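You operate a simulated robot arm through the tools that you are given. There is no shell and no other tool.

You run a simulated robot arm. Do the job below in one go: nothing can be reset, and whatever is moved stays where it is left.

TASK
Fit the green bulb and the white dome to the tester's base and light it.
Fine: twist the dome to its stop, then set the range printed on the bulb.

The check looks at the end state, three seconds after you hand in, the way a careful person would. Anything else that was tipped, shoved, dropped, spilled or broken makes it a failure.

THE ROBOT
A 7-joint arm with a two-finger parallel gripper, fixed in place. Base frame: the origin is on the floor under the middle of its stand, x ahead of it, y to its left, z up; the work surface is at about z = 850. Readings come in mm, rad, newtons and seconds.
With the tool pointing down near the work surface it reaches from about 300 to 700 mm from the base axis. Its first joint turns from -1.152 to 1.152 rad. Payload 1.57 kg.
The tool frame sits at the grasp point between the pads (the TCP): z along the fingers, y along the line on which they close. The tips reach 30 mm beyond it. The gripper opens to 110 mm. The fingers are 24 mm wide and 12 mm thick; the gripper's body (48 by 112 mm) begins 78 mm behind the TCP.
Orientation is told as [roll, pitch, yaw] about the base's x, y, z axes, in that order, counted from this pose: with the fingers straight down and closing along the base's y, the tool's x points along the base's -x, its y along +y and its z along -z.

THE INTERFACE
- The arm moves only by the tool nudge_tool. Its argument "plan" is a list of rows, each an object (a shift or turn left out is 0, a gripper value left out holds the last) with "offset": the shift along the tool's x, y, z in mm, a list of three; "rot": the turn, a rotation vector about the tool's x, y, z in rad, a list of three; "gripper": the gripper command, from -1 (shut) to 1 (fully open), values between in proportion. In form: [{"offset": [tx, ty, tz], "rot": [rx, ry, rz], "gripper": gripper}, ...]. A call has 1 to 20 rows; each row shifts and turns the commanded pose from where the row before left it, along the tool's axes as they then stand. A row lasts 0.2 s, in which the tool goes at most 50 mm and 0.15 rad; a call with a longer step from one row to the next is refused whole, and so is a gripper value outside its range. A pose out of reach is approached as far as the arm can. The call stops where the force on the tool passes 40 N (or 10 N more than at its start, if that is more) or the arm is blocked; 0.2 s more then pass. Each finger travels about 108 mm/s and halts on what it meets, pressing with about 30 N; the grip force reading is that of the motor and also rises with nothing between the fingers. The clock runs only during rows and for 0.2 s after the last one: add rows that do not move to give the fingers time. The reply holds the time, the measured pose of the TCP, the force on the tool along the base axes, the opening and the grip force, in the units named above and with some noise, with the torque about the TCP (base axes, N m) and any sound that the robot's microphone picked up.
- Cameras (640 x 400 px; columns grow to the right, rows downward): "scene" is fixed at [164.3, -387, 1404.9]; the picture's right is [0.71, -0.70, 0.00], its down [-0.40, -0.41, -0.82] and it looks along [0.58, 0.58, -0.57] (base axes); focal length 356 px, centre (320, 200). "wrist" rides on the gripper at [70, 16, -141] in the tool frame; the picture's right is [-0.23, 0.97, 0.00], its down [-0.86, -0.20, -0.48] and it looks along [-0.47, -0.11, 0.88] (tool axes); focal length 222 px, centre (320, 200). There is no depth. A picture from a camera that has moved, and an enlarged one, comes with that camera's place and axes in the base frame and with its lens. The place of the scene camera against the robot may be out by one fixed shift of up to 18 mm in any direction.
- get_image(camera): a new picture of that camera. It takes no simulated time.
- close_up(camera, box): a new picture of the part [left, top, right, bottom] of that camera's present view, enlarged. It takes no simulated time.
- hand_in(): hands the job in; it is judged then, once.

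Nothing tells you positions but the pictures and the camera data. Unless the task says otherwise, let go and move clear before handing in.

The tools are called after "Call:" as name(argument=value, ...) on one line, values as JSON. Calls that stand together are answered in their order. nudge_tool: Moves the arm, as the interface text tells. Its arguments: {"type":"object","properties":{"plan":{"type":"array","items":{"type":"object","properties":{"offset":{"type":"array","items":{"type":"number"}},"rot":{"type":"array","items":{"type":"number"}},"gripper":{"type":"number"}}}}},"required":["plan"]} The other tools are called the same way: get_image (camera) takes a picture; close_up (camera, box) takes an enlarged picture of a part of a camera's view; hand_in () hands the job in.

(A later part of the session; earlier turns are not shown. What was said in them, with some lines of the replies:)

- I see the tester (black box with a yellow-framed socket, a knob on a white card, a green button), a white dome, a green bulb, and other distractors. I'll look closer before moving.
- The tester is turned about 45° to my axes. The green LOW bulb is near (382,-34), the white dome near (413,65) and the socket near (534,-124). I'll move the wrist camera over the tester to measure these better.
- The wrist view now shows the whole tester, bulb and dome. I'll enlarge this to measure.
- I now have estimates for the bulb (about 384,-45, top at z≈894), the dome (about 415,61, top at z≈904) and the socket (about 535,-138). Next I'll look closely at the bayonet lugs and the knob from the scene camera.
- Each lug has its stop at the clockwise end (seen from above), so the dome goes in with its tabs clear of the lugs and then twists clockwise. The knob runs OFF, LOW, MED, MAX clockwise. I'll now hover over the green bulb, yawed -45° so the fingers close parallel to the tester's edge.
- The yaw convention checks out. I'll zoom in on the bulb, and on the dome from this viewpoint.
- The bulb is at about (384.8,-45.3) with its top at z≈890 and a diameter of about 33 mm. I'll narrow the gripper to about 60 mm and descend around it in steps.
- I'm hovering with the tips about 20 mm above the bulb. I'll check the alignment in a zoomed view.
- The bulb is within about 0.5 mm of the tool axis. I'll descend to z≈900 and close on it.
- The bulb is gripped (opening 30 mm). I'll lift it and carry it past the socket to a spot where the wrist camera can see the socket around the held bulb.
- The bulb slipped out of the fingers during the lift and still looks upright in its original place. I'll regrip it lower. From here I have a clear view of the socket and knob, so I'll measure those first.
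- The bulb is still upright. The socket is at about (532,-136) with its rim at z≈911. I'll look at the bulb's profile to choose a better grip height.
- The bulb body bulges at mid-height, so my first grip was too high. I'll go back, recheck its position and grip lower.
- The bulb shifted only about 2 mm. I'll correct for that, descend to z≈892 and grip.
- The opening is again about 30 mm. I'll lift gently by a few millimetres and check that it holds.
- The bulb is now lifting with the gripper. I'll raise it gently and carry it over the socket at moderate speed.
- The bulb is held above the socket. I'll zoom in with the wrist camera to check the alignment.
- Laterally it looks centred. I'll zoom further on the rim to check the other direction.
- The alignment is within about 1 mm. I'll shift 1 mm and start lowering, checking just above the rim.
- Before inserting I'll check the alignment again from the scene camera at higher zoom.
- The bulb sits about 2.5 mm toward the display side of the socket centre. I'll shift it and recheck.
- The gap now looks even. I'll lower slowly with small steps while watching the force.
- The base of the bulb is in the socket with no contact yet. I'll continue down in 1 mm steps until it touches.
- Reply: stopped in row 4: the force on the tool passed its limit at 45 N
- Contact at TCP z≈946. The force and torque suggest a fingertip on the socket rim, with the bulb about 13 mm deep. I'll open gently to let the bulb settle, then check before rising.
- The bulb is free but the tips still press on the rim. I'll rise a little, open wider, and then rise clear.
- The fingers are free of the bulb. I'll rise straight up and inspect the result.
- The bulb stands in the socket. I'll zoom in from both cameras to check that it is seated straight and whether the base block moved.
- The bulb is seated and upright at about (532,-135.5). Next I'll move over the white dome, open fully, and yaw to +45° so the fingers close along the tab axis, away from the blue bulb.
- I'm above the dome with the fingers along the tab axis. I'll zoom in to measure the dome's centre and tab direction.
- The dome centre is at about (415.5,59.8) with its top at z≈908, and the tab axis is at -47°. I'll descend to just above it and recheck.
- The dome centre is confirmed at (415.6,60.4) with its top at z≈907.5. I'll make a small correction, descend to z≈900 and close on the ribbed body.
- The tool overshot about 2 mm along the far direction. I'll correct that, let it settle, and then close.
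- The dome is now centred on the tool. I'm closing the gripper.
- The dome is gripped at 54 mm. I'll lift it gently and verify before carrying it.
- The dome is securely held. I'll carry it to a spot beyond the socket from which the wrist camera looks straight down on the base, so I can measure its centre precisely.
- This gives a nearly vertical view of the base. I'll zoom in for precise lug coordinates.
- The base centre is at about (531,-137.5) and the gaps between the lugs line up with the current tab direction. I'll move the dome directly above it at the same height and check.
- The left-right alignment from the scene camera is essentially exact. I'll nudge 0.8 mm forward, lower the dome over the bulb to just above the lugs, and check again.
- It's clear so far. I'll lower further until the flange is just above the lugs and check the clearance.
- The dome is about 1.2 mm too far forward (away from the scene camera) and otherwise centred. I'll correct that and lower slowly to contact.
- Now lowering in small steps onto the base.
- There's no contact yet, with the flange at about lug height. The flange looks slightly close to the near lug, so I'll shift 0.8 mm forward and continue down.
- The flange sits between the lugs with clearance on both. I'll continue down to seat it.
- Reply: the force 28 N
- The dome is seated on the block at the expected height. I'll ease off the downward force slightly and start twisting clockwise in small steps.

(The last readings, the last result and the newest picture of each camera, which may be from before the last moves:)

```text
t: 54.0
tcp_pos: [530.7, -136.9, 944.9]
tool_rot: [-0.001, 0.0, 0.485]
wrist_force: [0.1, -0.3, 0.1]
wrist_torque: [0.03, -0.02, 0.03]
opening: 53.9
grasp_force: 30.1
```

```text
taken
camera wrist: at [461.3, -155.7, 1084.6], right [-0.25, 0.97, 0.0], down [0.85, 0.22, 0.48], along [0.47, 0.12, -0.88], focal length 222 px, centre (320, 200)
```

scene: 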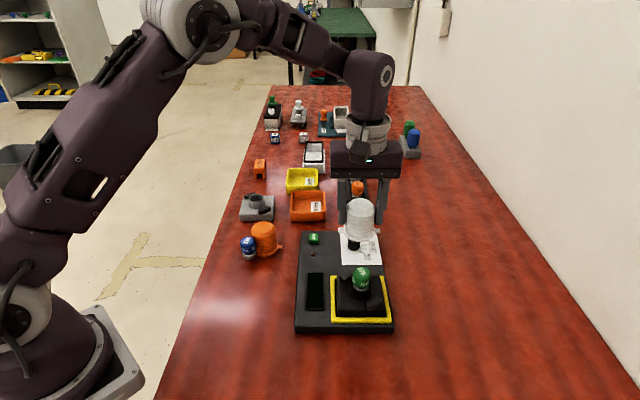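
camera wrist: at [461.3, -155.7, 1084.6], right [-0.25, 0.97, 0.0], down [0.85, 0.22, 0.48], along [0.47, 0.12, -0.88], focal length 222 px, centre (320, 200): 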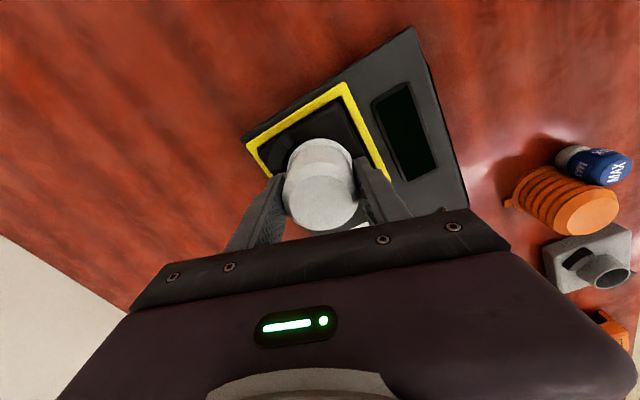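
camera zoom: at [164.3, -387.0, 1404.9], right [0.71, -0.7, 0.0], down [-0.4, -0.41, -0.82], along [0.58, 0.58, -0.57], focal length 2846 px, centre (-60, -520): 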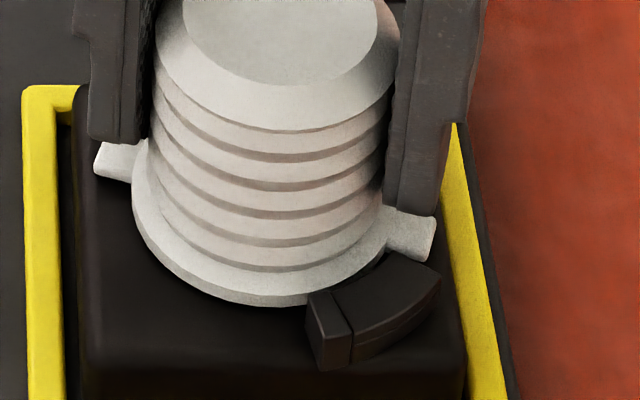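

It turns freely. The tabs are about to reach the open ends of the lugs, so I'll press down slightly and keep twisting.

Call:
nudge_tool(plan=[{"offset": [0, 0, 0.6]}, {"offset": [0, 0, 0]}, {"rot": [0, 0, 0.04]}, {"rot": [0, 0, 0.04]}, {"rot": [0, 0, 0.04]}, {"rot": [0, 0, 0.04]}, {"rot": [0, 0, 0.04]}, {"rot": [0, 0, 0]}])

Call:
close_up(camera="scene", box=[335, 265, 400, 315])

Call:
close_up(camera="wrist", box=[230, 70, 400, 220])

```text
t: 55.8
tcp_pos: [531.3, -138.5, 943.2]
tool_rot: [-0.003, -0.002, 0.285]
wrist_force: [-2.6, -2.4, 11.4]
wrist_torque: [0.15, 0.29, 0.06]
opening: 54.2
grasp_force: 29.4
```

```text
8.00 times, centred on (368, 290) of scene
camera zoom: at [164.0, -387.0, 1404.9], right [0.71, -0.7, 0.0], down [-0.4, -0.41, -0.82], along [0.58, 0.58, -0.57], focal length 2846 px, centre (-60, -520)
```

zoom: 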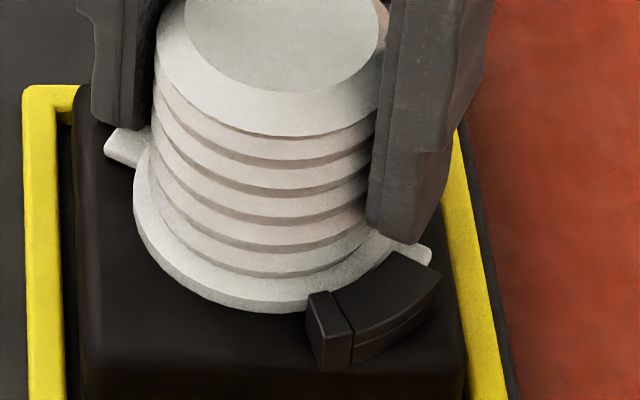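

```text
2.67 times, centred on (315, 145) of wrist
camera zoom: at [458.5, -141.8, 1083.3], right [-0.06, 1.0, 0.0], down [0.88, 0.05, 0.48], along [0.48, 0.02, -0.88], focal length 592 px, centre (333, 347)
```

zoom: 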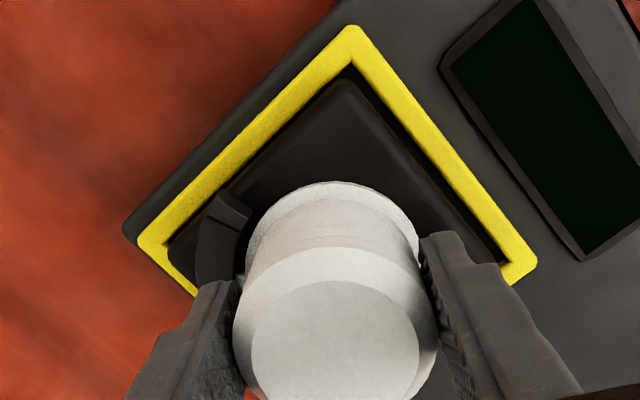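

The tab is reaching the lug opening. I'll continue the twist in small steps.

Call:
nudge_tool(plan=[{"rot": [0, 0, 0.04]}, {"rot": [0, 0, 0.04]}, {"rot": [0, 0, 0.04]}, {"rot": [0, 0, 0.04]}, {"rot": [0, 0, 0]}])

Call:
close_up(camera="scene", box=[335, 265, 400, 315])

```text
t: 57.0
tcp_pos: [530.0, -138.2, 943.2]
tool_rot: [-0.002, -0.002, 0.126]
wrist_force: [-3.5, 0.2, 14.5]
wrist_torque: [0.42, 0.26, 0.05]
opening: 54.3
grasp_force: 29.9
```

```text
8.00 times, centred on (368, 290) of scene
camera zoom: at [163.9, -386.9, 1405.0], right [0.71, -0.7, 0.0], down [-0.4, -0.41, -0.82], along [0.58, 0.58, -0.57], focal length 2846 px, centre (-60, -520)
```

zoom: 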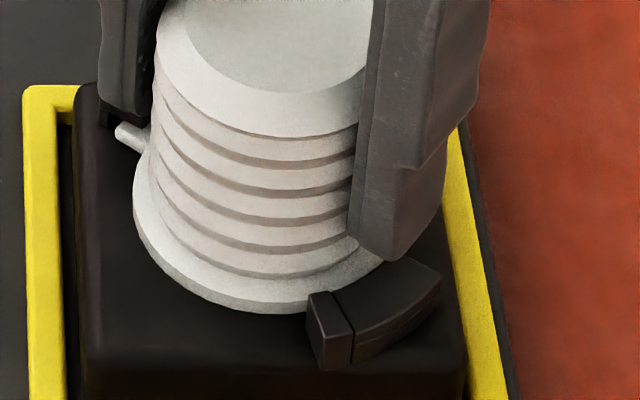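

The tabs are sliding under the lug roofs without resistance. I'll continue toward the stop and watch the torque.

Call:
nudge_tool(plan=[{"rot": [0, 0, 0.04]}, {"rot": [0, 0, 0.04]}, {"rot": [0, 0, 0.04]}, {"rot": [0, 0, 0.04]}, {"rot": [0, 0, 0]}])

Call:
close_up(camera="scene", box=[335, 265, 400, 315])

Call:
close_up(camera="wrist", box=[230, 70, 400, 220])

```text
t: 58.1
tcp_pos: [531.0, -137.5, 942.9]
tool_rot: [-0.001, -0.003, -0.035]
wrist_force: [-3.0, -0.9, 15.6]
wrist_torque: [0.29, 0.14, -0.04]
opening: 53.9
grasp_force: 30.1
```

```text
8.00 times, centred on (368, 290) of scene
camera zoom: at [163.9, -386.9, 1404.9], right [0.71, -0.7, 0.0], down [-0.4, -0.41, -0.82], along [0.58, 0.58, -0.57], focal length 2846 px, centre (-60, -520)
```

zoom: 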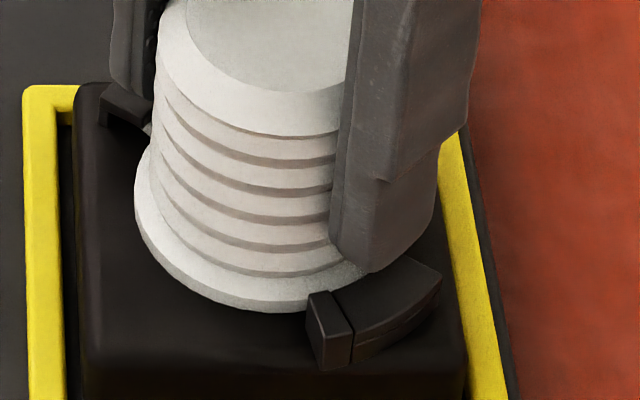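

```text
2.67 times, centred on (315, 145) of wrist
camera zoom: at [461.2, -118.8, 1083.0], right [0.26, 0.97, 0.0], down [0.85, -0.23, 0.48], along [0.46, -0.13, -0.88], focal length 592 px, centre (333, 347)
```

zoom: 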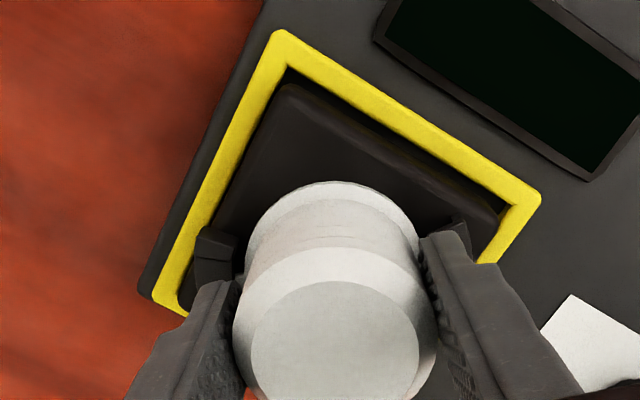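

No stop yet at about 47° of twist. I'll continue in small steps.

Call:
nudge_tool(plan=[{"rot": [0, 0, 0.03]}, {"rot": [0, 0, 0.03]}, {"rot": [0, 0, 0.03]}, {"rot": [0, 0, 0]}])

Call:
close_up(camera="scene", box=[335, 265, 400, 315])

```text
t: 59.1
tcp_pos: [530.2, -137.2, 942.8]
tool_rot: [0.001, -0.003, -0.124]
wrist_force: [-2.6, 0.9, 11.7]
wrist_torque: [0.32, -0.06, 0.03]
opening: 54.2
grasp_force: 29.7
```

```text
8.00 times, centred on (368, 290) of scene
camera zoom: at [164.0, -386.9, 1405.0], right [0.71, -0.7, 0.0], down [-0.4, -0.41, -0.82], along [0.58, 0.58, -0.57], focal length 2846 px, centre (-60, -520)
```

zoom: 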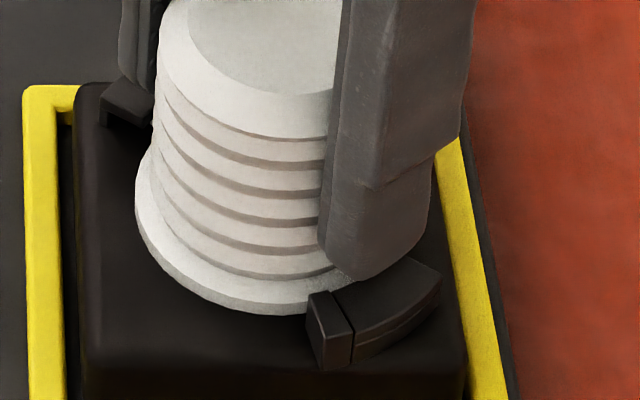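

Call:
nudge_tool(plan=[{"rot": [0, 0, 0.03]}, {"rot": [0, 0, 0.03]}, {"rot": [0, 0, 0.03]}, {"rot": [0, 0, 0]}])

Call:
close_up(camera="scene", box=[335, 265, 400, 315])

Call:
close_up(camera="wrist", box=[230, 70, 400, 220])

```text
t: 60.1
tcp_pos: [531.3, -138.0, 942.3]
tool_rot: [-0.002, -0.002, -0.213]
wrist_force: [-1.1, 0.6, -0.9]
wrist_torque: [0.03, 0.05, 0.04]
opening: 54.1
grasp_force: 29.6
```

```text
8.00 times, centred on (368, 290) of scene
camera zoom: at [164.3, -387.0, 1404.9], right [0.71, -0.7, 0.0], down [-0.4, -0.41, -0.82], along [0.58, 0.58, -0.57], focal length 2846 px, centre (-60, -520)
```

zoom: 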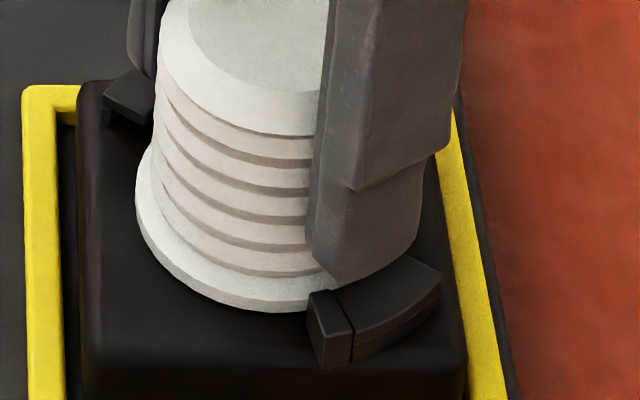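

```text
2.67 times, centred on (315, 145) of wrist
camera zoom: at [465.9, -107.0, 1083.6], right [0.43, 0.9, 0.0], down [0.79, -0.38, 0.48], along [0.43, -0.21, -0.88], focal length 592 px, centre (333, 347)
```

zoom: 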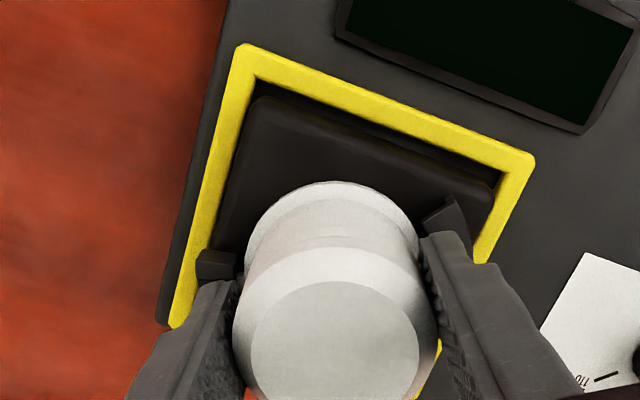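

The vertical force has dropped to zero, so the dome may have slipped or settled. I'll look closer before continuing.

Call:
close_up(camera="scene", box=[325, 225, 405, 330])

Call:
close_up(camera="wrist", box=[275, 130, 365, 190])

```text
3.81 times, centred on (365, 278) of scene
camera zoom: at [164.3, -387.0, 1404.9], right [0.71, -0.7, 0.0], down [-0.4, -0.41, -0.82], along [0.58, 0.58, -0.57], focal length 1355 px, centre (149, -95)
```

zoom: 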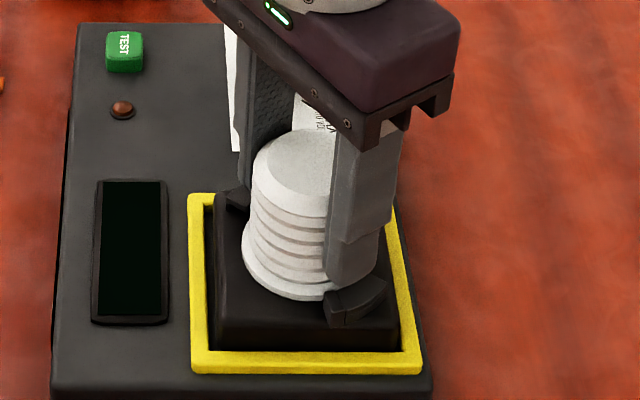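

```text
6.67 times, centred on (320, 160) of wrist
camera zoom: at [465.9, -107.0, 1083.6], right [0.43, 0.9, 0.0], down [0.79, -0.38, 0.48], along [0.43, -0.21, -0.88], focal length 1481 px, centre (320, 467)
```

zoom: 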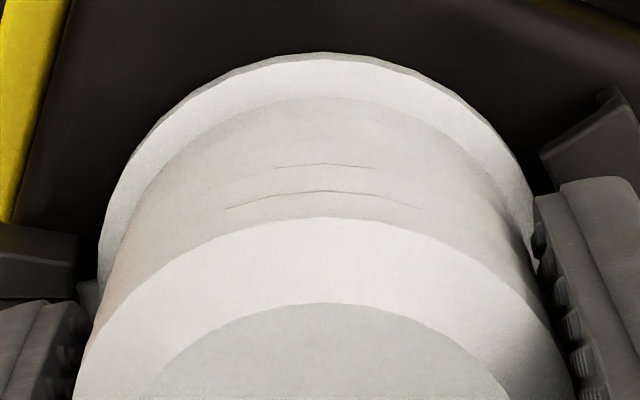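

The dome is still in place between the lugs. I'll continue twisting gently.

Call:
nudge_tool(plan=[{"rot": [0, 0, 0.03]}, {"rot": [0, 0, 0.03]}, {"rot": [0, 0, 0]}])

Call:
close_up(camera="scene", box=[335, 265, 400, 315])

Call:
close_up(camera="wrist", box=[230, 70, 400, 220])

```text
t: 61.0
tcp_pos: [531.0, -137.7, 943.1]
tool_rot: [0.0, -0.001, -0.276]
wrist_force: [-4.9, 5.1, 0.5]
wrist_torque: [0.27, 0.24, 0.51]
opening: 54.1
grasp_force: 30.4
```

```text
8.00 times, centred on (368, 290) of scene
camera zoom: at [164.1, -386.8, 1405.0], right [0.71, -0.7, 0.0], down [-0.4, -0.41, -0.82], along [0.58, 0.58, -0.57], focal length 2846 px, centre (-60, -520)
```

zoom: 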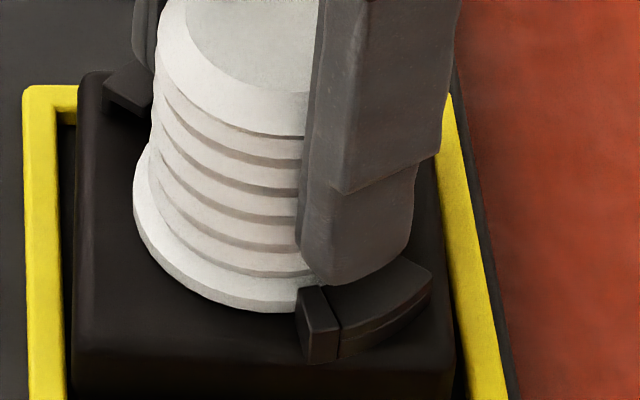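

```text
2.67 times, centred on (315, 145) of wrist
camera zoom: at [467.7, -102.8, 1083.8], right [0.48, 0.88, 0.0], down [0.77, -0.42, 0.48], along [0.42, -0.23, -0.88], focal length 592 px, centre (333, 347)
```

zoom: 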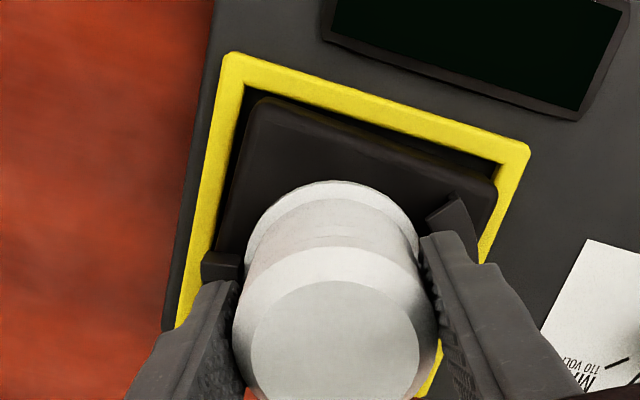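

The torque has risen to 0.5 N·m, so the tab is at its stop and further turning moves the block itself. I'll check whether the block has shifted or lifted.

Call:
close_up(camera="scene", box=[330, 262, 400, 325])

Call:
close_up(camera="scene", box=[290, 225, 400, 340])

Call:
close_up(camera="wrist", box=[270, 80, 390, 170])

```text
6.35 times, centred on (365, 294) of scene
camera zoom: at [164.1, -386.8, 1405.0], right [0.71, -0.7, 0.0], down [-0.4, -0.41, -0.82], along [0.58, 0.58, -0.57], focal length 2258 px, centre (34, -394)
```

zoom: 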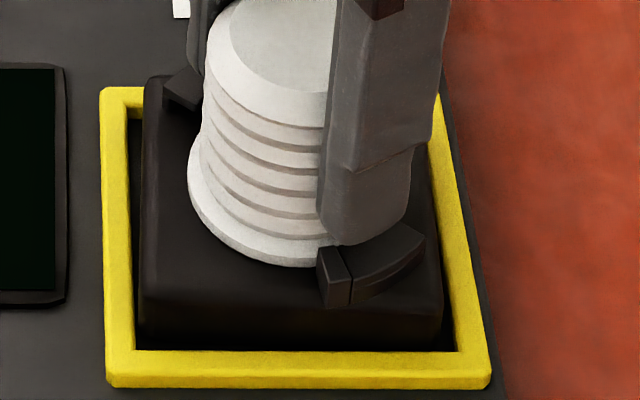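

```text
3.48 times, centred on (345, 282) of scene
camera zoom: at [164.1, -386.8, 1405.0], right [0.71, -0.7, 0.0], down [-0.4, -0.41, -0.82], along [0.58, 0.58, -0.57], focal length 1237 px, centre (233, -87)
```

zoom: 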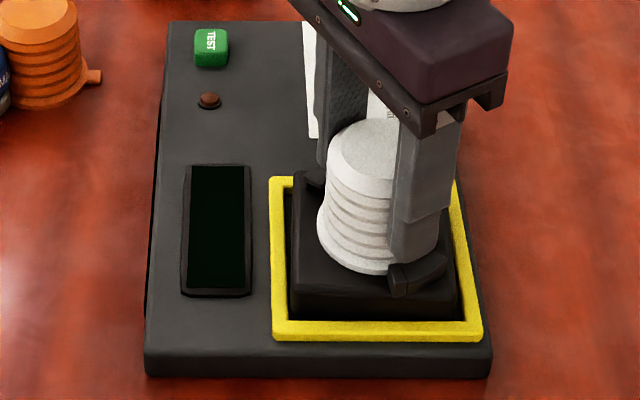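

```text
4.44 times, centred on (330, 125) of wrist
camera zoom: at [467.7, -102.8, 1083.8], right [0.48, 0.88, 0.0], down [0.77, -0.42, 0.48], along [0.42, -0.23, -0.88], focal length 987 px, centre (276, 533)
```

zoom: 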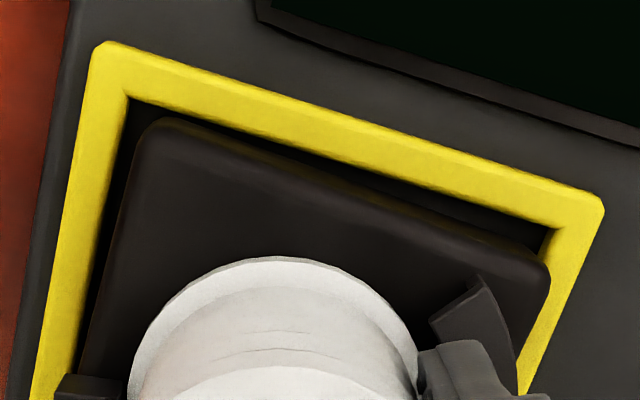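

The block turned a few degrees in its recess, which confirms the dome is hard against its stop. I'll release the dome and rise to inspect.

Call:
nudge_tool(plan=[{"gripper": 0.2}, {"gripper": 0.45}, {"gripper": 0.45}, {"gripper": 0.45}])

Call:
close_up(camera="scene", box=[325, 250, 405, 325])

```text
t: 62.0
tcp_pos: [531.5, -138.3, 942.7]
tool_rot: [-0.001, -0.003, -0.274]
wrist_force: [0.3, -0.2, -0.5]
wrist_torque: [-0.05, -0.03, -0.01]
opening: 79.9
grasp_force: 0.0
```

```text
5.33 times, centred on (365, 288) of scene
camera zoom: at [164.3, -387.0, 1404.9], right [0.71, -0.7, 0.0], down [-0.4, -0.41, -0.82], along [0.58, 0.58, -0.57], focal length 1897 px, centre (80, -267)
```

zoom: 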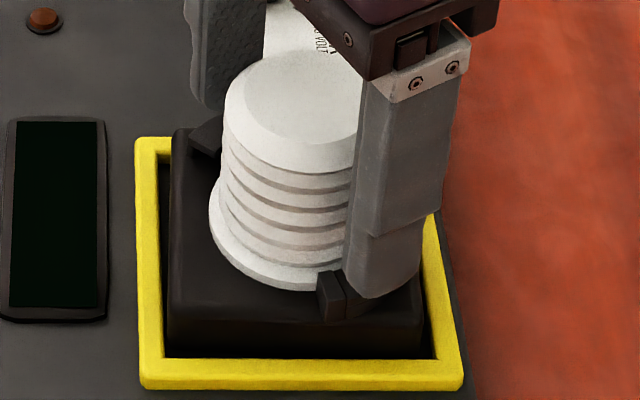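

The dome is released and stays in place. I'll rise straight up.

Call:
nudge_tool(plan=[{"offset": [0, 0, -10]}, {"offset": [0, 0, -25]}, {"offset": [0, 0, -35]}, {"offset": [0, 0, -20]}, {"offset": [0, 0, 0]}, {"offset": [0, 0, 0]}])

Call:
close_up(camera="scene", box=[325, 250, 405, 325])

Call:
get_image(camera="wrist")

Call:
close_up(camera="wrist", box=[255, 70, 385, 190])

```text
t: 63.4
tcp_pos: [530.2, -139.0, 1032.0]
tool_rot: [0.001, -0.004, -0.274]
wrist_force: [-0.1, -0.1, 0.4]
wrist_torque: [0.0, 0.0, -0.04]
opening: 80.0
grasp_force: 0.1
```

```text
5.33 times, centred on (365, 288) of scene
camera zoom: at [164.3, -387.0, 1404.9], right [0.71, -0.7, 0.0], down [-0.4, -0.41, -0.82], along [0.58, 0.58, -0.57], focal length 1897 px, centre (80, -267)
```

zoom: 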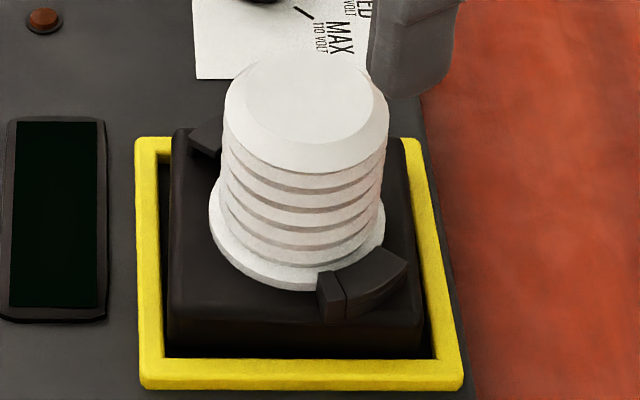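

```text
taken
camera wrist: at [467.1, -103.8, 1172.7], right [0.48, 0.88, 0.0], down [0.77, -0.42, 0.48], along [0.42, -0.23, -0.88], focal length 222 px, centre (320, 200)
```

wrist: 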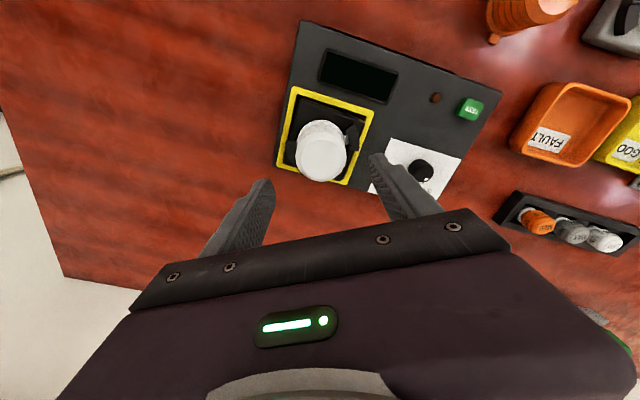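

```text
3.33 times, centred on (320, 130) of wrist
camera zoom: at [467.1, -103.8, 1172.7], right [0.48, 0.88, 0.0], down [0.77, -0.42, 0.48], along [0.42, -0.23, -0.88], focal length 740 px, centre (320, 433)
```

zoom: 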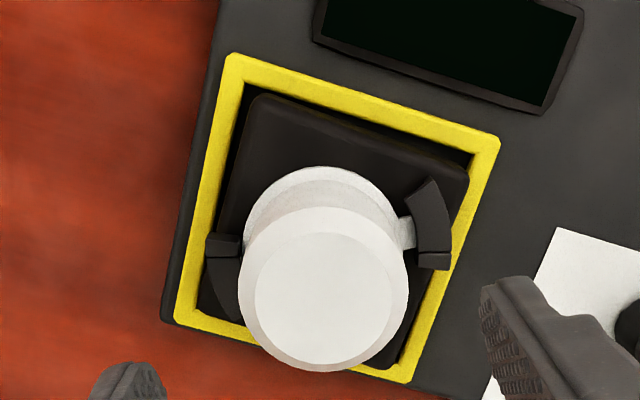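

From above I can see a tab tucked under the right lug, up against its stop. I'll zoom in to confirm.

Call:
close_up(camera="wrist", box=[325, 115, 365, 160])

Call:
close_up(camera="wrist", box=[275, 125, 325, 180])

Call:
close_up(camera="scene", box=[345, 275, 395, 320])

```text
8.89 times, centred on (345, 138) of wrist
camera zoom: at [467.1, -103.8, 1172.7], right [0.48, 0.88, 0.0], down [0.77, -0.42, 0.48], along [0.42, -0.23, -0.88], focal length 1974 px, centre (98, 756)
```

zoom: 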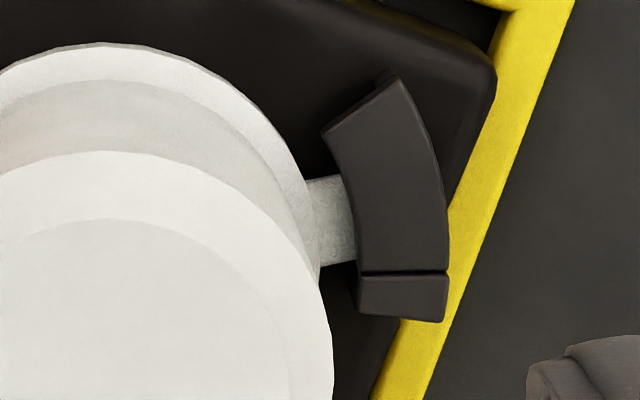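

```text
7.27 times, centred on (300, 152) of wrist
camera zoom: at [467.1, -103.8, 1172.7], right [0.48, 0.88, 0.0], down [0.77, -0.42, 0.48], along [0.42, -0.23, -0.88], focal length 1615 px, centre (466, 546)
```

zoom: 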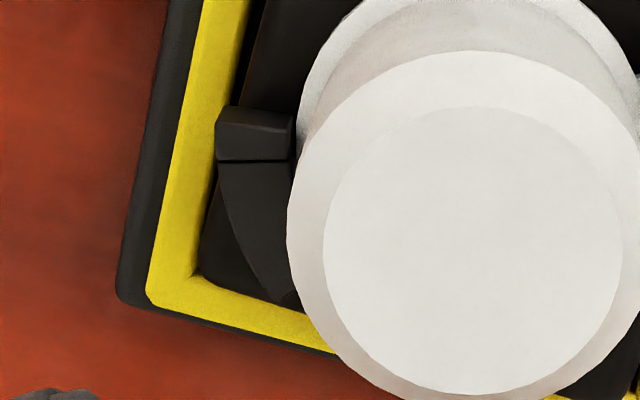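

```text
8.89 times, centred on (370, 298) of scene
camera zoom: at [164.3, -387.0, 1404.9], right [0.71, -0.7, 0.0], down [-0.4, -0.41, -0.82], along [0.58, 0.58, -0.57], focal length 3162 px, centre (-124, -667)
```

zoom: 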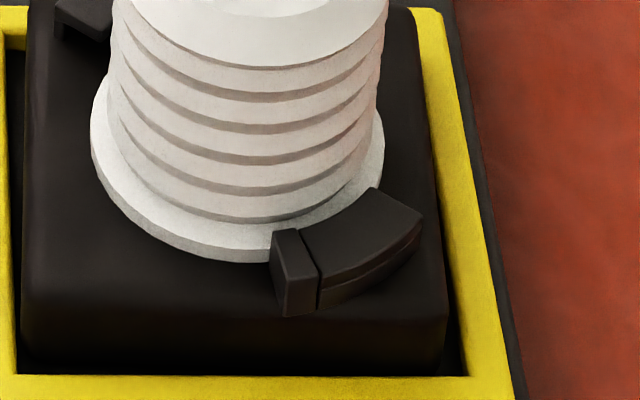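

The tab is against its stop and the tester body has not moved. Next is the range knob, so I'll move to where the wrist camera gets a near-vertical view of it.

Call:
nudge_tool(plan=[{"offset": [-16, 22, 0]}, {"offset": [-20, 28, 0]}, {"offset": [-20, 28, 0]}, {"offset": [-20, 28, 0]}, {"offset": [-20, 28, 0]}, {"rot": [0, 0, -0.1435]}, {"rot": [0, 0, -0.1435]}, {"rot": [0, 0, -0.1435]}, {"rot": [0, 0, -0.1435]}, {"offset": [0, 0, 0]}, {"offset": [0, 0, 0]}, {"offset": [0, 0, 0]}])

Call:
get_image(camera="wrist")

Call:
get_image(camera="scene")

```text
t: 66.0
tcp_pos: [658.5, -36.4, 1033.7]
tool_rot: [-0.002, -0.001, 0.3]
wrist_force: [0.5, -0.5, 0.4]
wrist_torque: [0.0, -0.02, 0.03]
opening: 79.9
grasp_force: 0.2
```

```text
taken
camera wrist: at [587.3, -39.9, 1173.6], right [-0.07, 1.0, 0.0], down [0.87, 0.06, 0.48], along [0.48, 0.03, -0.88], focal length 222 px, centre (320, 200)
```

wrist: 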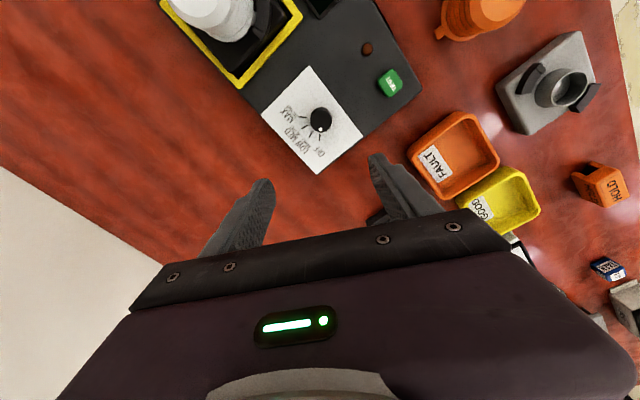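

```text
taken
```

scene: 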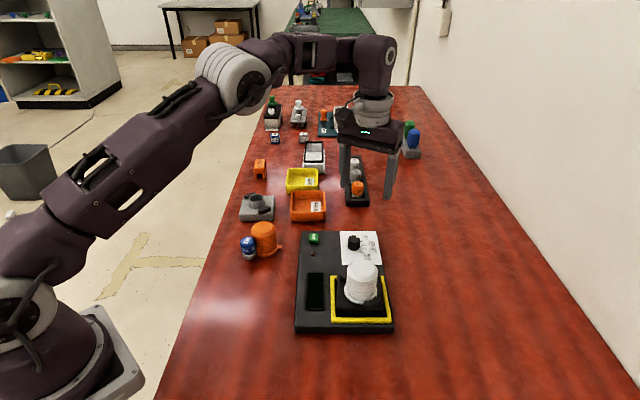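

I have a good view of the knob and I'll zoom in to measure it.

Call:
close_up(camera="wrist", box=[260, 60, 370, 180])

Call:
close_up(camera="wrist", box=[290, 90, 345, 155])

Call:
close_up(camera="wrist", box=[355, 30, 415, 110])

Call:
close_up(camera="scene", box=[290, 220, 400, 340])

```text
3.33 times, centred on (315, 120) of wrist
camera zoom: at [587.3, -39.9, 1173.6], right [-0.07, 1.0, 0.0], down [0.87, 0.06, 0.48], along [0.48, 0.03, -0.88], focal length 740 px, centre (337, 467)
```

zoom: 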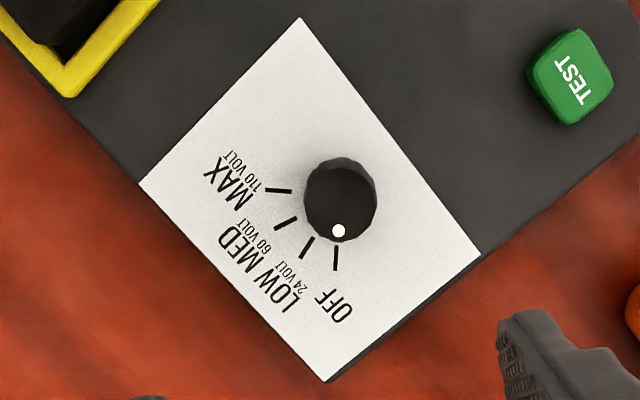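

```text
6.15 times, centred on (318, 122) of wrist
camera zoom: at [587.3, -39.9, 1173.6], right [-0.07, 1.0, 0.0], down [0.87, 0.06, 0.48], along [0.48, 0.03, -0.88], focal length 1367 px, centre (335, 677)
```

zoom: 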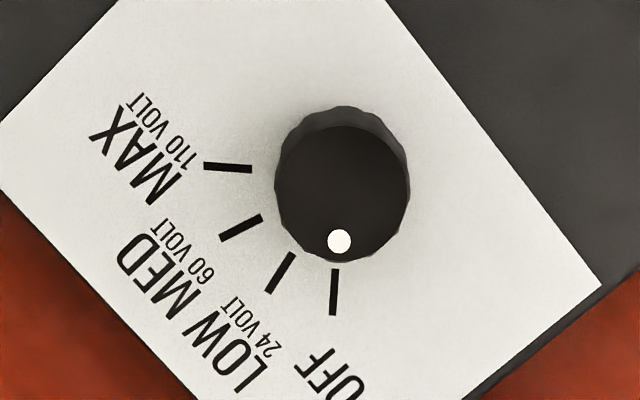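

```text
5.00 times, centred on (385, 70) of wrist
camera zoom: at [587.3, -39.9, 1173.6], right [-0.07, 1.0, 0.0], down [0.87, 0.06, 0.48], along [0.48, 0.03, -0.88], focal length 1111 px, centre (-5, 850)
```

zoom: 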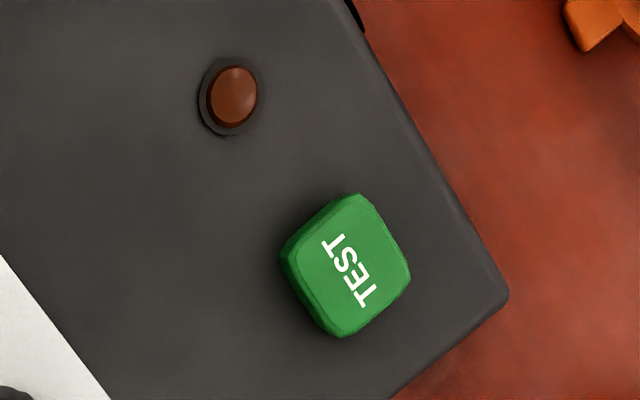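

```text
3.33 times, centred on (345, 280) of scene
camera zoom: at [164.3, -387.0, 1404.9], right [0.71, -0.7, 0.0], down [-0.4, -0.41, -0.82], along [0.58, 0.58, -0.57], focal length 1186 px, centre (237, -67)
```

zoom: 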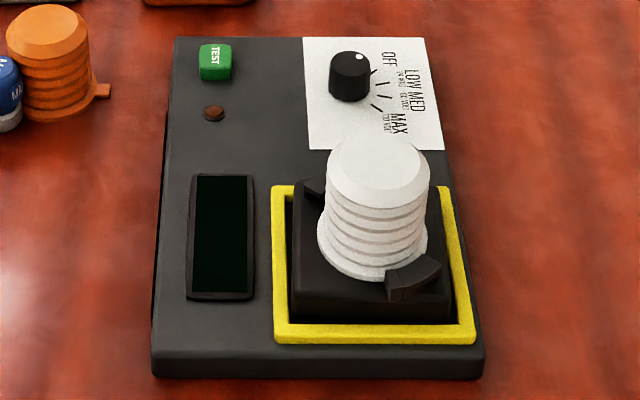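

The ticks are 30° apart (OFF 0°, LOW -30°, MED -60°, MAX -90°) and the pointer is at OFF, so LOW is 30° clockwise. The knob is at about (632,-35.6) with its top at z≈893. I'll move above it and check the centring.

Call:
nudge_tool(plan=[{"offset": [13, 3.7, 10], "gripper": 0.1}, {"offset": [13, 3.6, 20]}, {"offset": [0, 0, 25]}, {"offset": [0, 0, 25]}, {"offset": [0, 0, 8]}, {"offset": [0, 0, 0]}, {"offset": [0, 0, 0]}, {"offset": [0, 0, 0]}])

Call:
close_up(camera="wrist", box=[260, 110, 380, 220])

Call:
close_up(camera="scene", box=[300, 170, 420, 290])

```text
t: 67.8
tcp_pos: [632.9, -34.8, 945.5]
tool_rot: [-0.002, -0.002, 0.301]
wrist_force: [0.1, 0.2, 0.1]
wrist_torque: [0.0, -0.01, 0.02]
opening: 60.5
grasp_force: 0.1
```

```text
3.64 times, centred on (320, 165) of wrist
camera zoom: at [560.1, -39.2, 1085.2], right [-0.07, 1.0, 0.0], down [0.87, 0.06, 0.48], along [0.48, 0.03, -0.88], focal length 808 px, centre (320, 327)
```

zoom: 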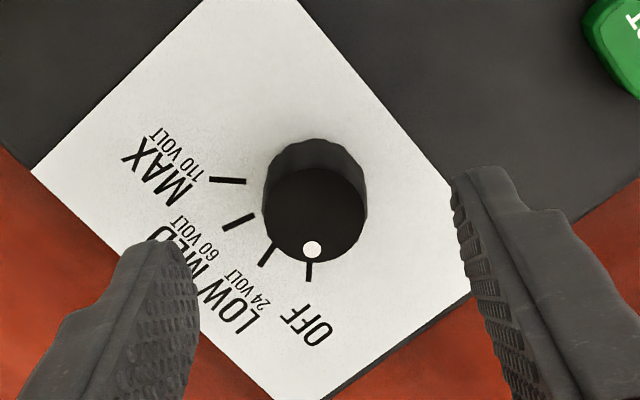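

```text
3.33 times, centred on (360, 230) of scene
camera zoom: at [164.3, -387.0, 1404.9], right [0.71, -0.7, 0.0], down [-0.4, -0.41, -0.82], along [0.58, 0.58, -0.57], focal length 1186 px, centre (187, 100)
```

zoom: 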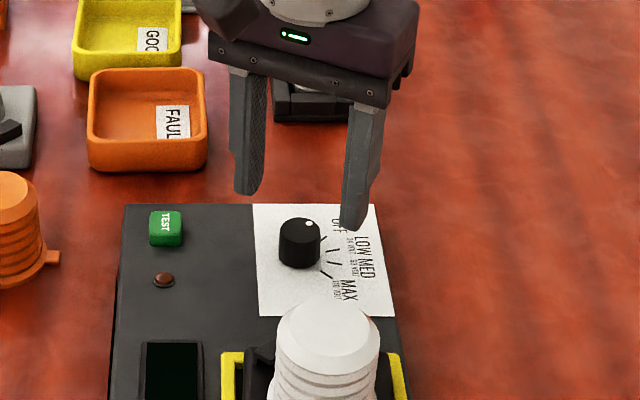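

The knob is nearly centred. I'll make a small correction, lower so the tips sit just above the card, and grip.

Call:
nudge_tool(plan=[{"offset": [-0.5, -1.2, 8]}, {"offset": [0, 0, 10]}, {"offset": [0, 0, 10]}, {"offset": [0, 0, 7]}, {"offset": [0, 0, 0]}, {"offset": [0, 0, 0]}])

Call:
close_up(camera="wrist", box=[260, 120, 380, 230])

Call:
close_up(camera="scene", box=[320, 210, 400, 280])

```text
t: 69.2
tcp_pos: [633.7, -36.6, 909.7]
tool_rot: [-0.002, -0.002, 0.299]
wrist_force: [0.4, -0.5, 0.3]
wrist_torque: [0.01, 0.0, 0.0]
opening: 60.6
grasp_force: 0.1
```

```text
3.64 times, centred on (320, 175) of wrist
camera zoom: at [561.0, -40.8, 1049.9], right [-0.07, 1.0, 0.0], down [0.87, 0.06, 0.48], along [0.48, 0.03, -0.88], focal length 808 px, centre (320, 291)
```

zoom: 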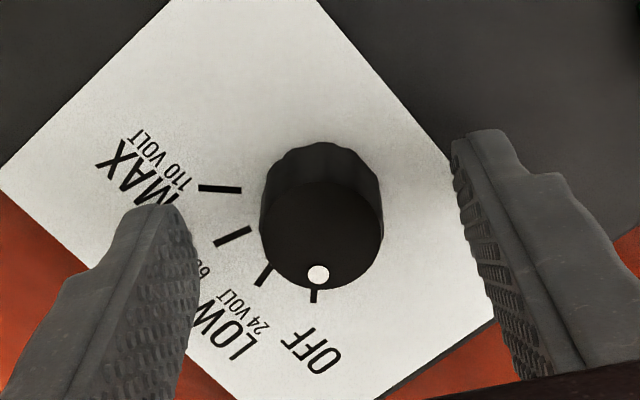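

```text
5.71 times, centred on (360, 245) of scene
camera zoom: at [164.3, -387.0, 1404.9], right [0.71, -0.7, 0.0], down [-0.4, -0.41, -0.82], along [0.58, 0.58, -0.57], focal length 2032 px, centre (91, -57)
```

zoom: 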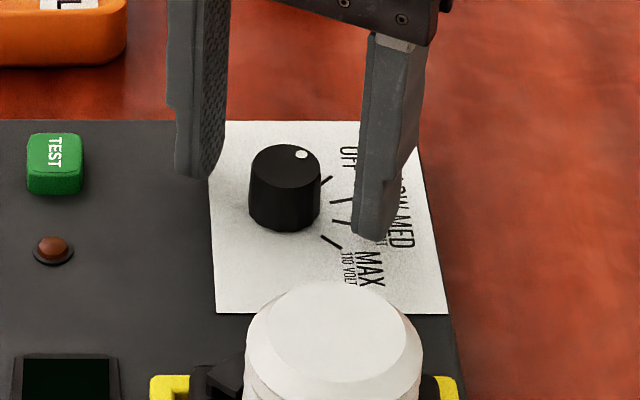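

The fingers straddle the knob evenly. Closing on it.

Call:
nudge_tool(plan=[{"gripper": -1}, {"gripper": -1}, {"gripper": -1}, {"gripper": -1}])

Call:
close_up(camera="wrist", box=[260, 120, 380, 230])

```text
t: 70.2
tcp_pos: [633.2, -35.7, 910.2]
tool_rot: [-0.003, -0.002, 0.299]
wrist_force: [-0.6, 2.7, 0.1]
wrist_torque: [0.06, 0.06, -0.14]
opening: 26.2
grasp_force: 37.5
```

```text
3.64 times, centred on (320, 175) of wrist
camera zoom: at [560.9, -40.6, 1050.0], right [-0.07, 1.0, 0.0], down [0.87, 0.06, 0.48], along [0.48, 0.03, -0.88], focal length 808 px, centre (320, 291)
```

zoom: 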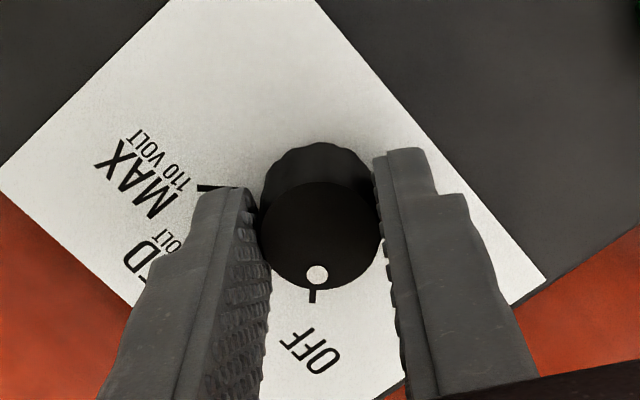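

The knob is gripped (26 mm). Turning it 30° clockwise to LOW.

Call:
nudge_tool(plan=[{"rot": [0, 0, 0.0748]}, {"rot": [0, 0, 0.0748]}, {"rot": [0, 0, 0.0748]}, {"rot": [0, 0, 0.0748]}, {"rot": [0, 0, 0.0748]}, {"rot": [0, 0, 0.0748]}, {"rot": [0, 0, 0.0748]}, {"rot": [0, 0, 0]}])

Call:
close_up(camera="wrist", box=[260, 120, 380, 230])

Call:
close_up(camera="scene", box=[290, 220, 400, 340])

```text
t: 72.0
tcp_pos: [632.7, -35.9, 908.9]
tool_rot: [-0.002, -0.001, -0.224]
wrist_force: [-7.2, 6.4, -7.1]
wrist_torque: [0.16, 0.09, 0.0]
opening: 26.5
grasp_force: 36.6
```

```text
3.64 times, centred on (320, 175) of wrist
camera zoom: at [568.2, -4.1, 1050.1], right [0.44, 0.9, 0.0], down [0.79, -0.38, 0.48], along [0.43, -0.21, -0.88], focal length 808 px, centre (320, 291)
```

zoom: 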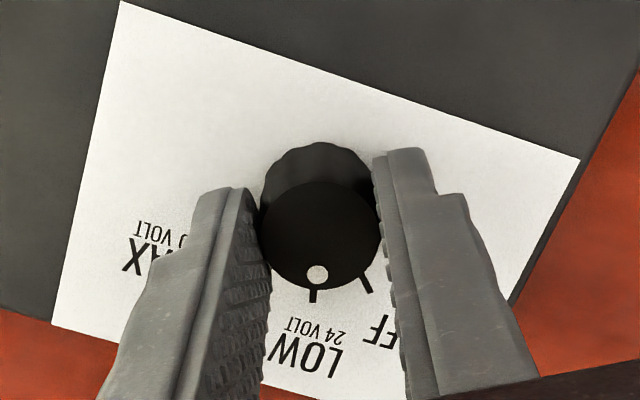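

```text
3.33 times, centred on (345, 280) of scene
camera zoom: at [164.2, -386.8, 1405.0], right [0.71, -0.7, 0.0], down [-0.4, -0.41, -0.82], along [0.58, 0.58, -0.57], focal length 1186 px, centre (237, -67)
```

zoom: 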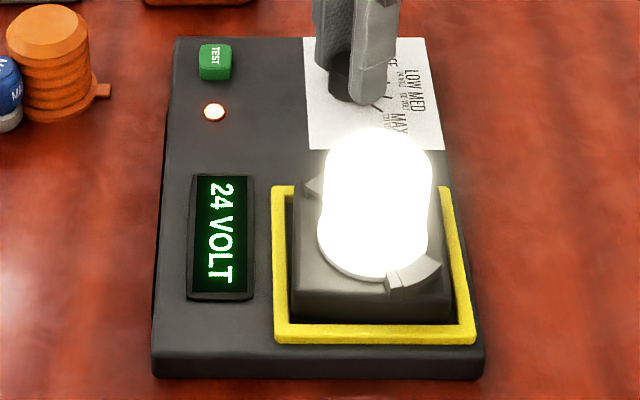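

The dome lights up, the display reads "24 VOLT" and the pointer lines up with LOW. I'll release the knob and move clear.

Call:
nudge_tool(plan=[{"gripper": -0.3}, {"gripper": 0.0}, {"gripper": 0.1}, {"gripper": 0.1}])

Call:
close_up(camera="wrist", box=[260, 120, 380, 230])

```text
t: 73.0
tcp_pos: [633.7, -35.8, 909.1]
tool_rot: [0.0, -0.003, -0.224]
wrist_force: [-0.3, -0.4, -0.3]
wrist_torque: [0.02, -0.01, 0.02]
opening: 60.3
grasp_force: 0.0
```

```text
3.64 times, centred on (320, 175) of wrist
camera zoom: at [568.4, -4.4, 1050.2], right [0.44, 0.9, 0.0], down [0.79, -0.38, 0.48], along [0.43, -0.21, -0.88], focal length 808 px, centre (320, 291)
```

zoom: 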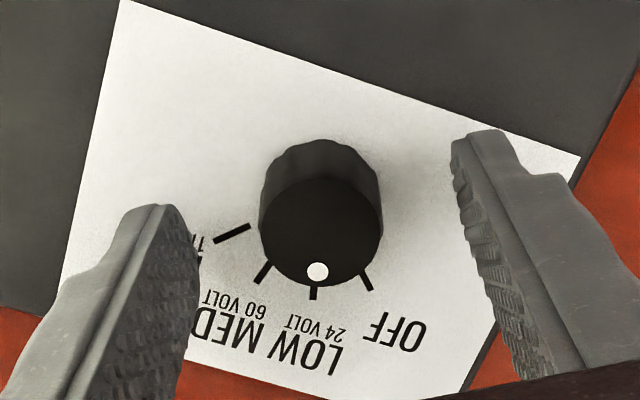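

The pointer stays on LOW with the gripper open. I'll rise clear and inspect everything.

Call:
nudge_tool(plan=[{"offset": [0, 0, -15]}, {"offset": [0, 0, -30]}, {"offset": [0, 0, -40]}, {"offset": [0, 0, -40]}, {"offset": [0, 0, -30]}, {"offset": [0, 0, 0]}, {"offset": [0, 0, 0]}])

Call:
get_image(camera="scene")

Call:
close_up(camera="scene", box=[290, 220, 400, 340])

Call:
get_image(camera="wrist")

Call:
close_up(camera="scene", box=[328, 262, 398, 325])

```text
t: 74.5
tcp_pos: [631.3, -36.4, 1065.2]
tool_rot: [0.001, -0.004, -0.225]
wrist_force: [0.5, -2.0, -0.3]
wrist_torque: [0.0, 0.02, -0.01]
opening: 60.5
grasp_force: 0.1
```

```text
taken
```

scene: 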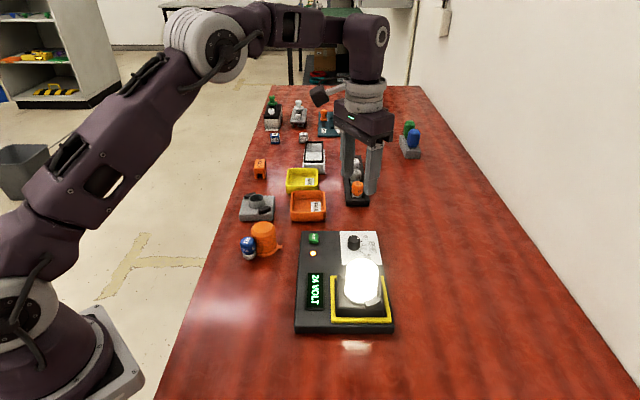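

```text
3.33 times, centred on (345, 280) of scene
camera zoom: at [164.3, -387.0, 1404.9], right [0.71, -0.7, 0.0], down [-0.4, -0.41, -0.82], along [0.58, 0.58, -0.57], focal length 1186 px, centre (237, -67)
```

zoom: 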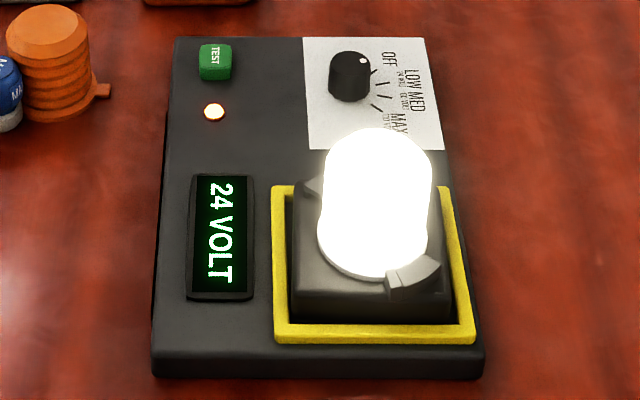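

```text
taken
camera wrist: at [566.8, -4.7, 1205.3], right [0.44, 0.9, 0.0], down [0.79, -0.38, 0.48], along [0.43, -0.21, -0.88], focal length 222 px, centre (320, 200)
```

wrist: 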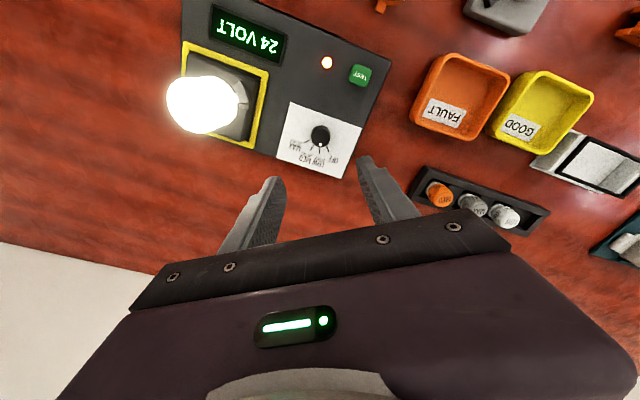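

```text
6.35 times, centred on (363, 294) of scene
camera zoom: at [164.3, -387.0, 1404.9], right [0.71, -0.7, 0.0], down [-0.4, -0.41, -0.82], along [0.58, 0.58, -0.57], focal length 2258 px, centre (47, -394)
```

zoom: 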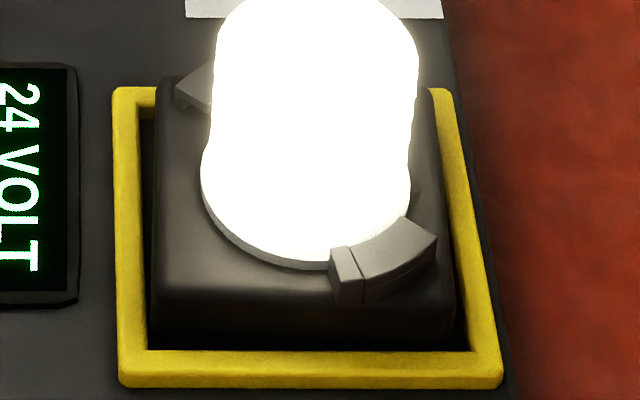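

The bulb is glowing under the dome and the display reads "24 VOLT". The knob is on LOW and everything else is where it was. I'll wait a moment to confirm it is stable before handing in.

Call:
nudge_tool(plan=[{"offset": [0, 0, -20]}, {"offset": [0, 0, 0]}, {"offset": [0, 0, 0]}, {"offset": [0, 0, 0]}, {"offset": [0, 0, 0]}, {"offset": [0, 0, 0]}, {"offset": [0, 0, 0]}, {"offset": [0, 0, 0]}, {"offset": [0, 0, 0]}, {"offset": [0, 0, 0]}])

Call:
get_image(camera="scene")

Call:
close_up(camera="wrist", box=[150, 0, 400, 190])

```text
t: 76.8
tcp_pos: [631.2, -37.8, 1083.8]
tool_rot: [-0.001, -0.004, -0.226]
wrist_force: [-1.2, 0.4, 0.1]
wrist_torque: [0.0, 0.0, 0.0]
opening: 60.2
grasp_force: 0.1
```

```text
taken
```

scene: 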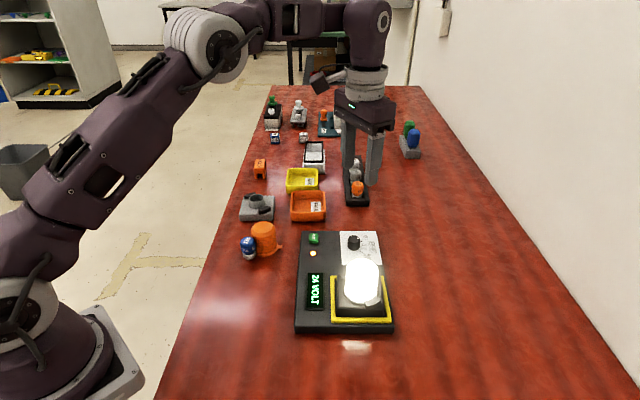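

```text
2.11 times, centred on (275, 95) of wrist
camera zoom: at [567.3, -4.6, 1224.9], right [0.44, 0.9, 0.0], down [0.79, -0.38, 0.48], along [0.43, -0.21, -0.88], focal length 468 px, centre (415, 421)
```

zoom: 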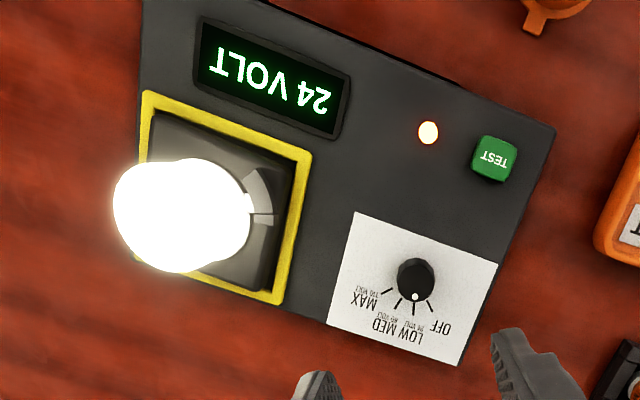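

The state is stable: the lamp is lit, the display shows 24 VOLT, the knob is on LOW, the dome is at its stop, and the arm is clear. I'm handing in now.

Call:
hand_in()

```text
The job is handed in.
```

The green bulb and white dome are fitted to the tester's base, and the lamp is lit. The range is set to LOW, as printed on the bulb, and the display reads "24 VOLT".

- **Dome:** I twisted it clockwise until it reached its stop. The zoomed view afterwards showed a tab against the stop block.
- **Base block:** The block the bulb and dome sit on turned about 4° in its yellow frame when the dome hit its stop. I left it that way because straightening it could have loosened the dome. The tester body itself did not move.
- **Bulb:** It slipped out of the fingers on my first lift but stayed upright on the table, about 2 mm from where it had been. I gripped it lower and the second attempt held.

The other items looked undisturbed in the last pictures. I released the knob and moved the arm clear before handing in.
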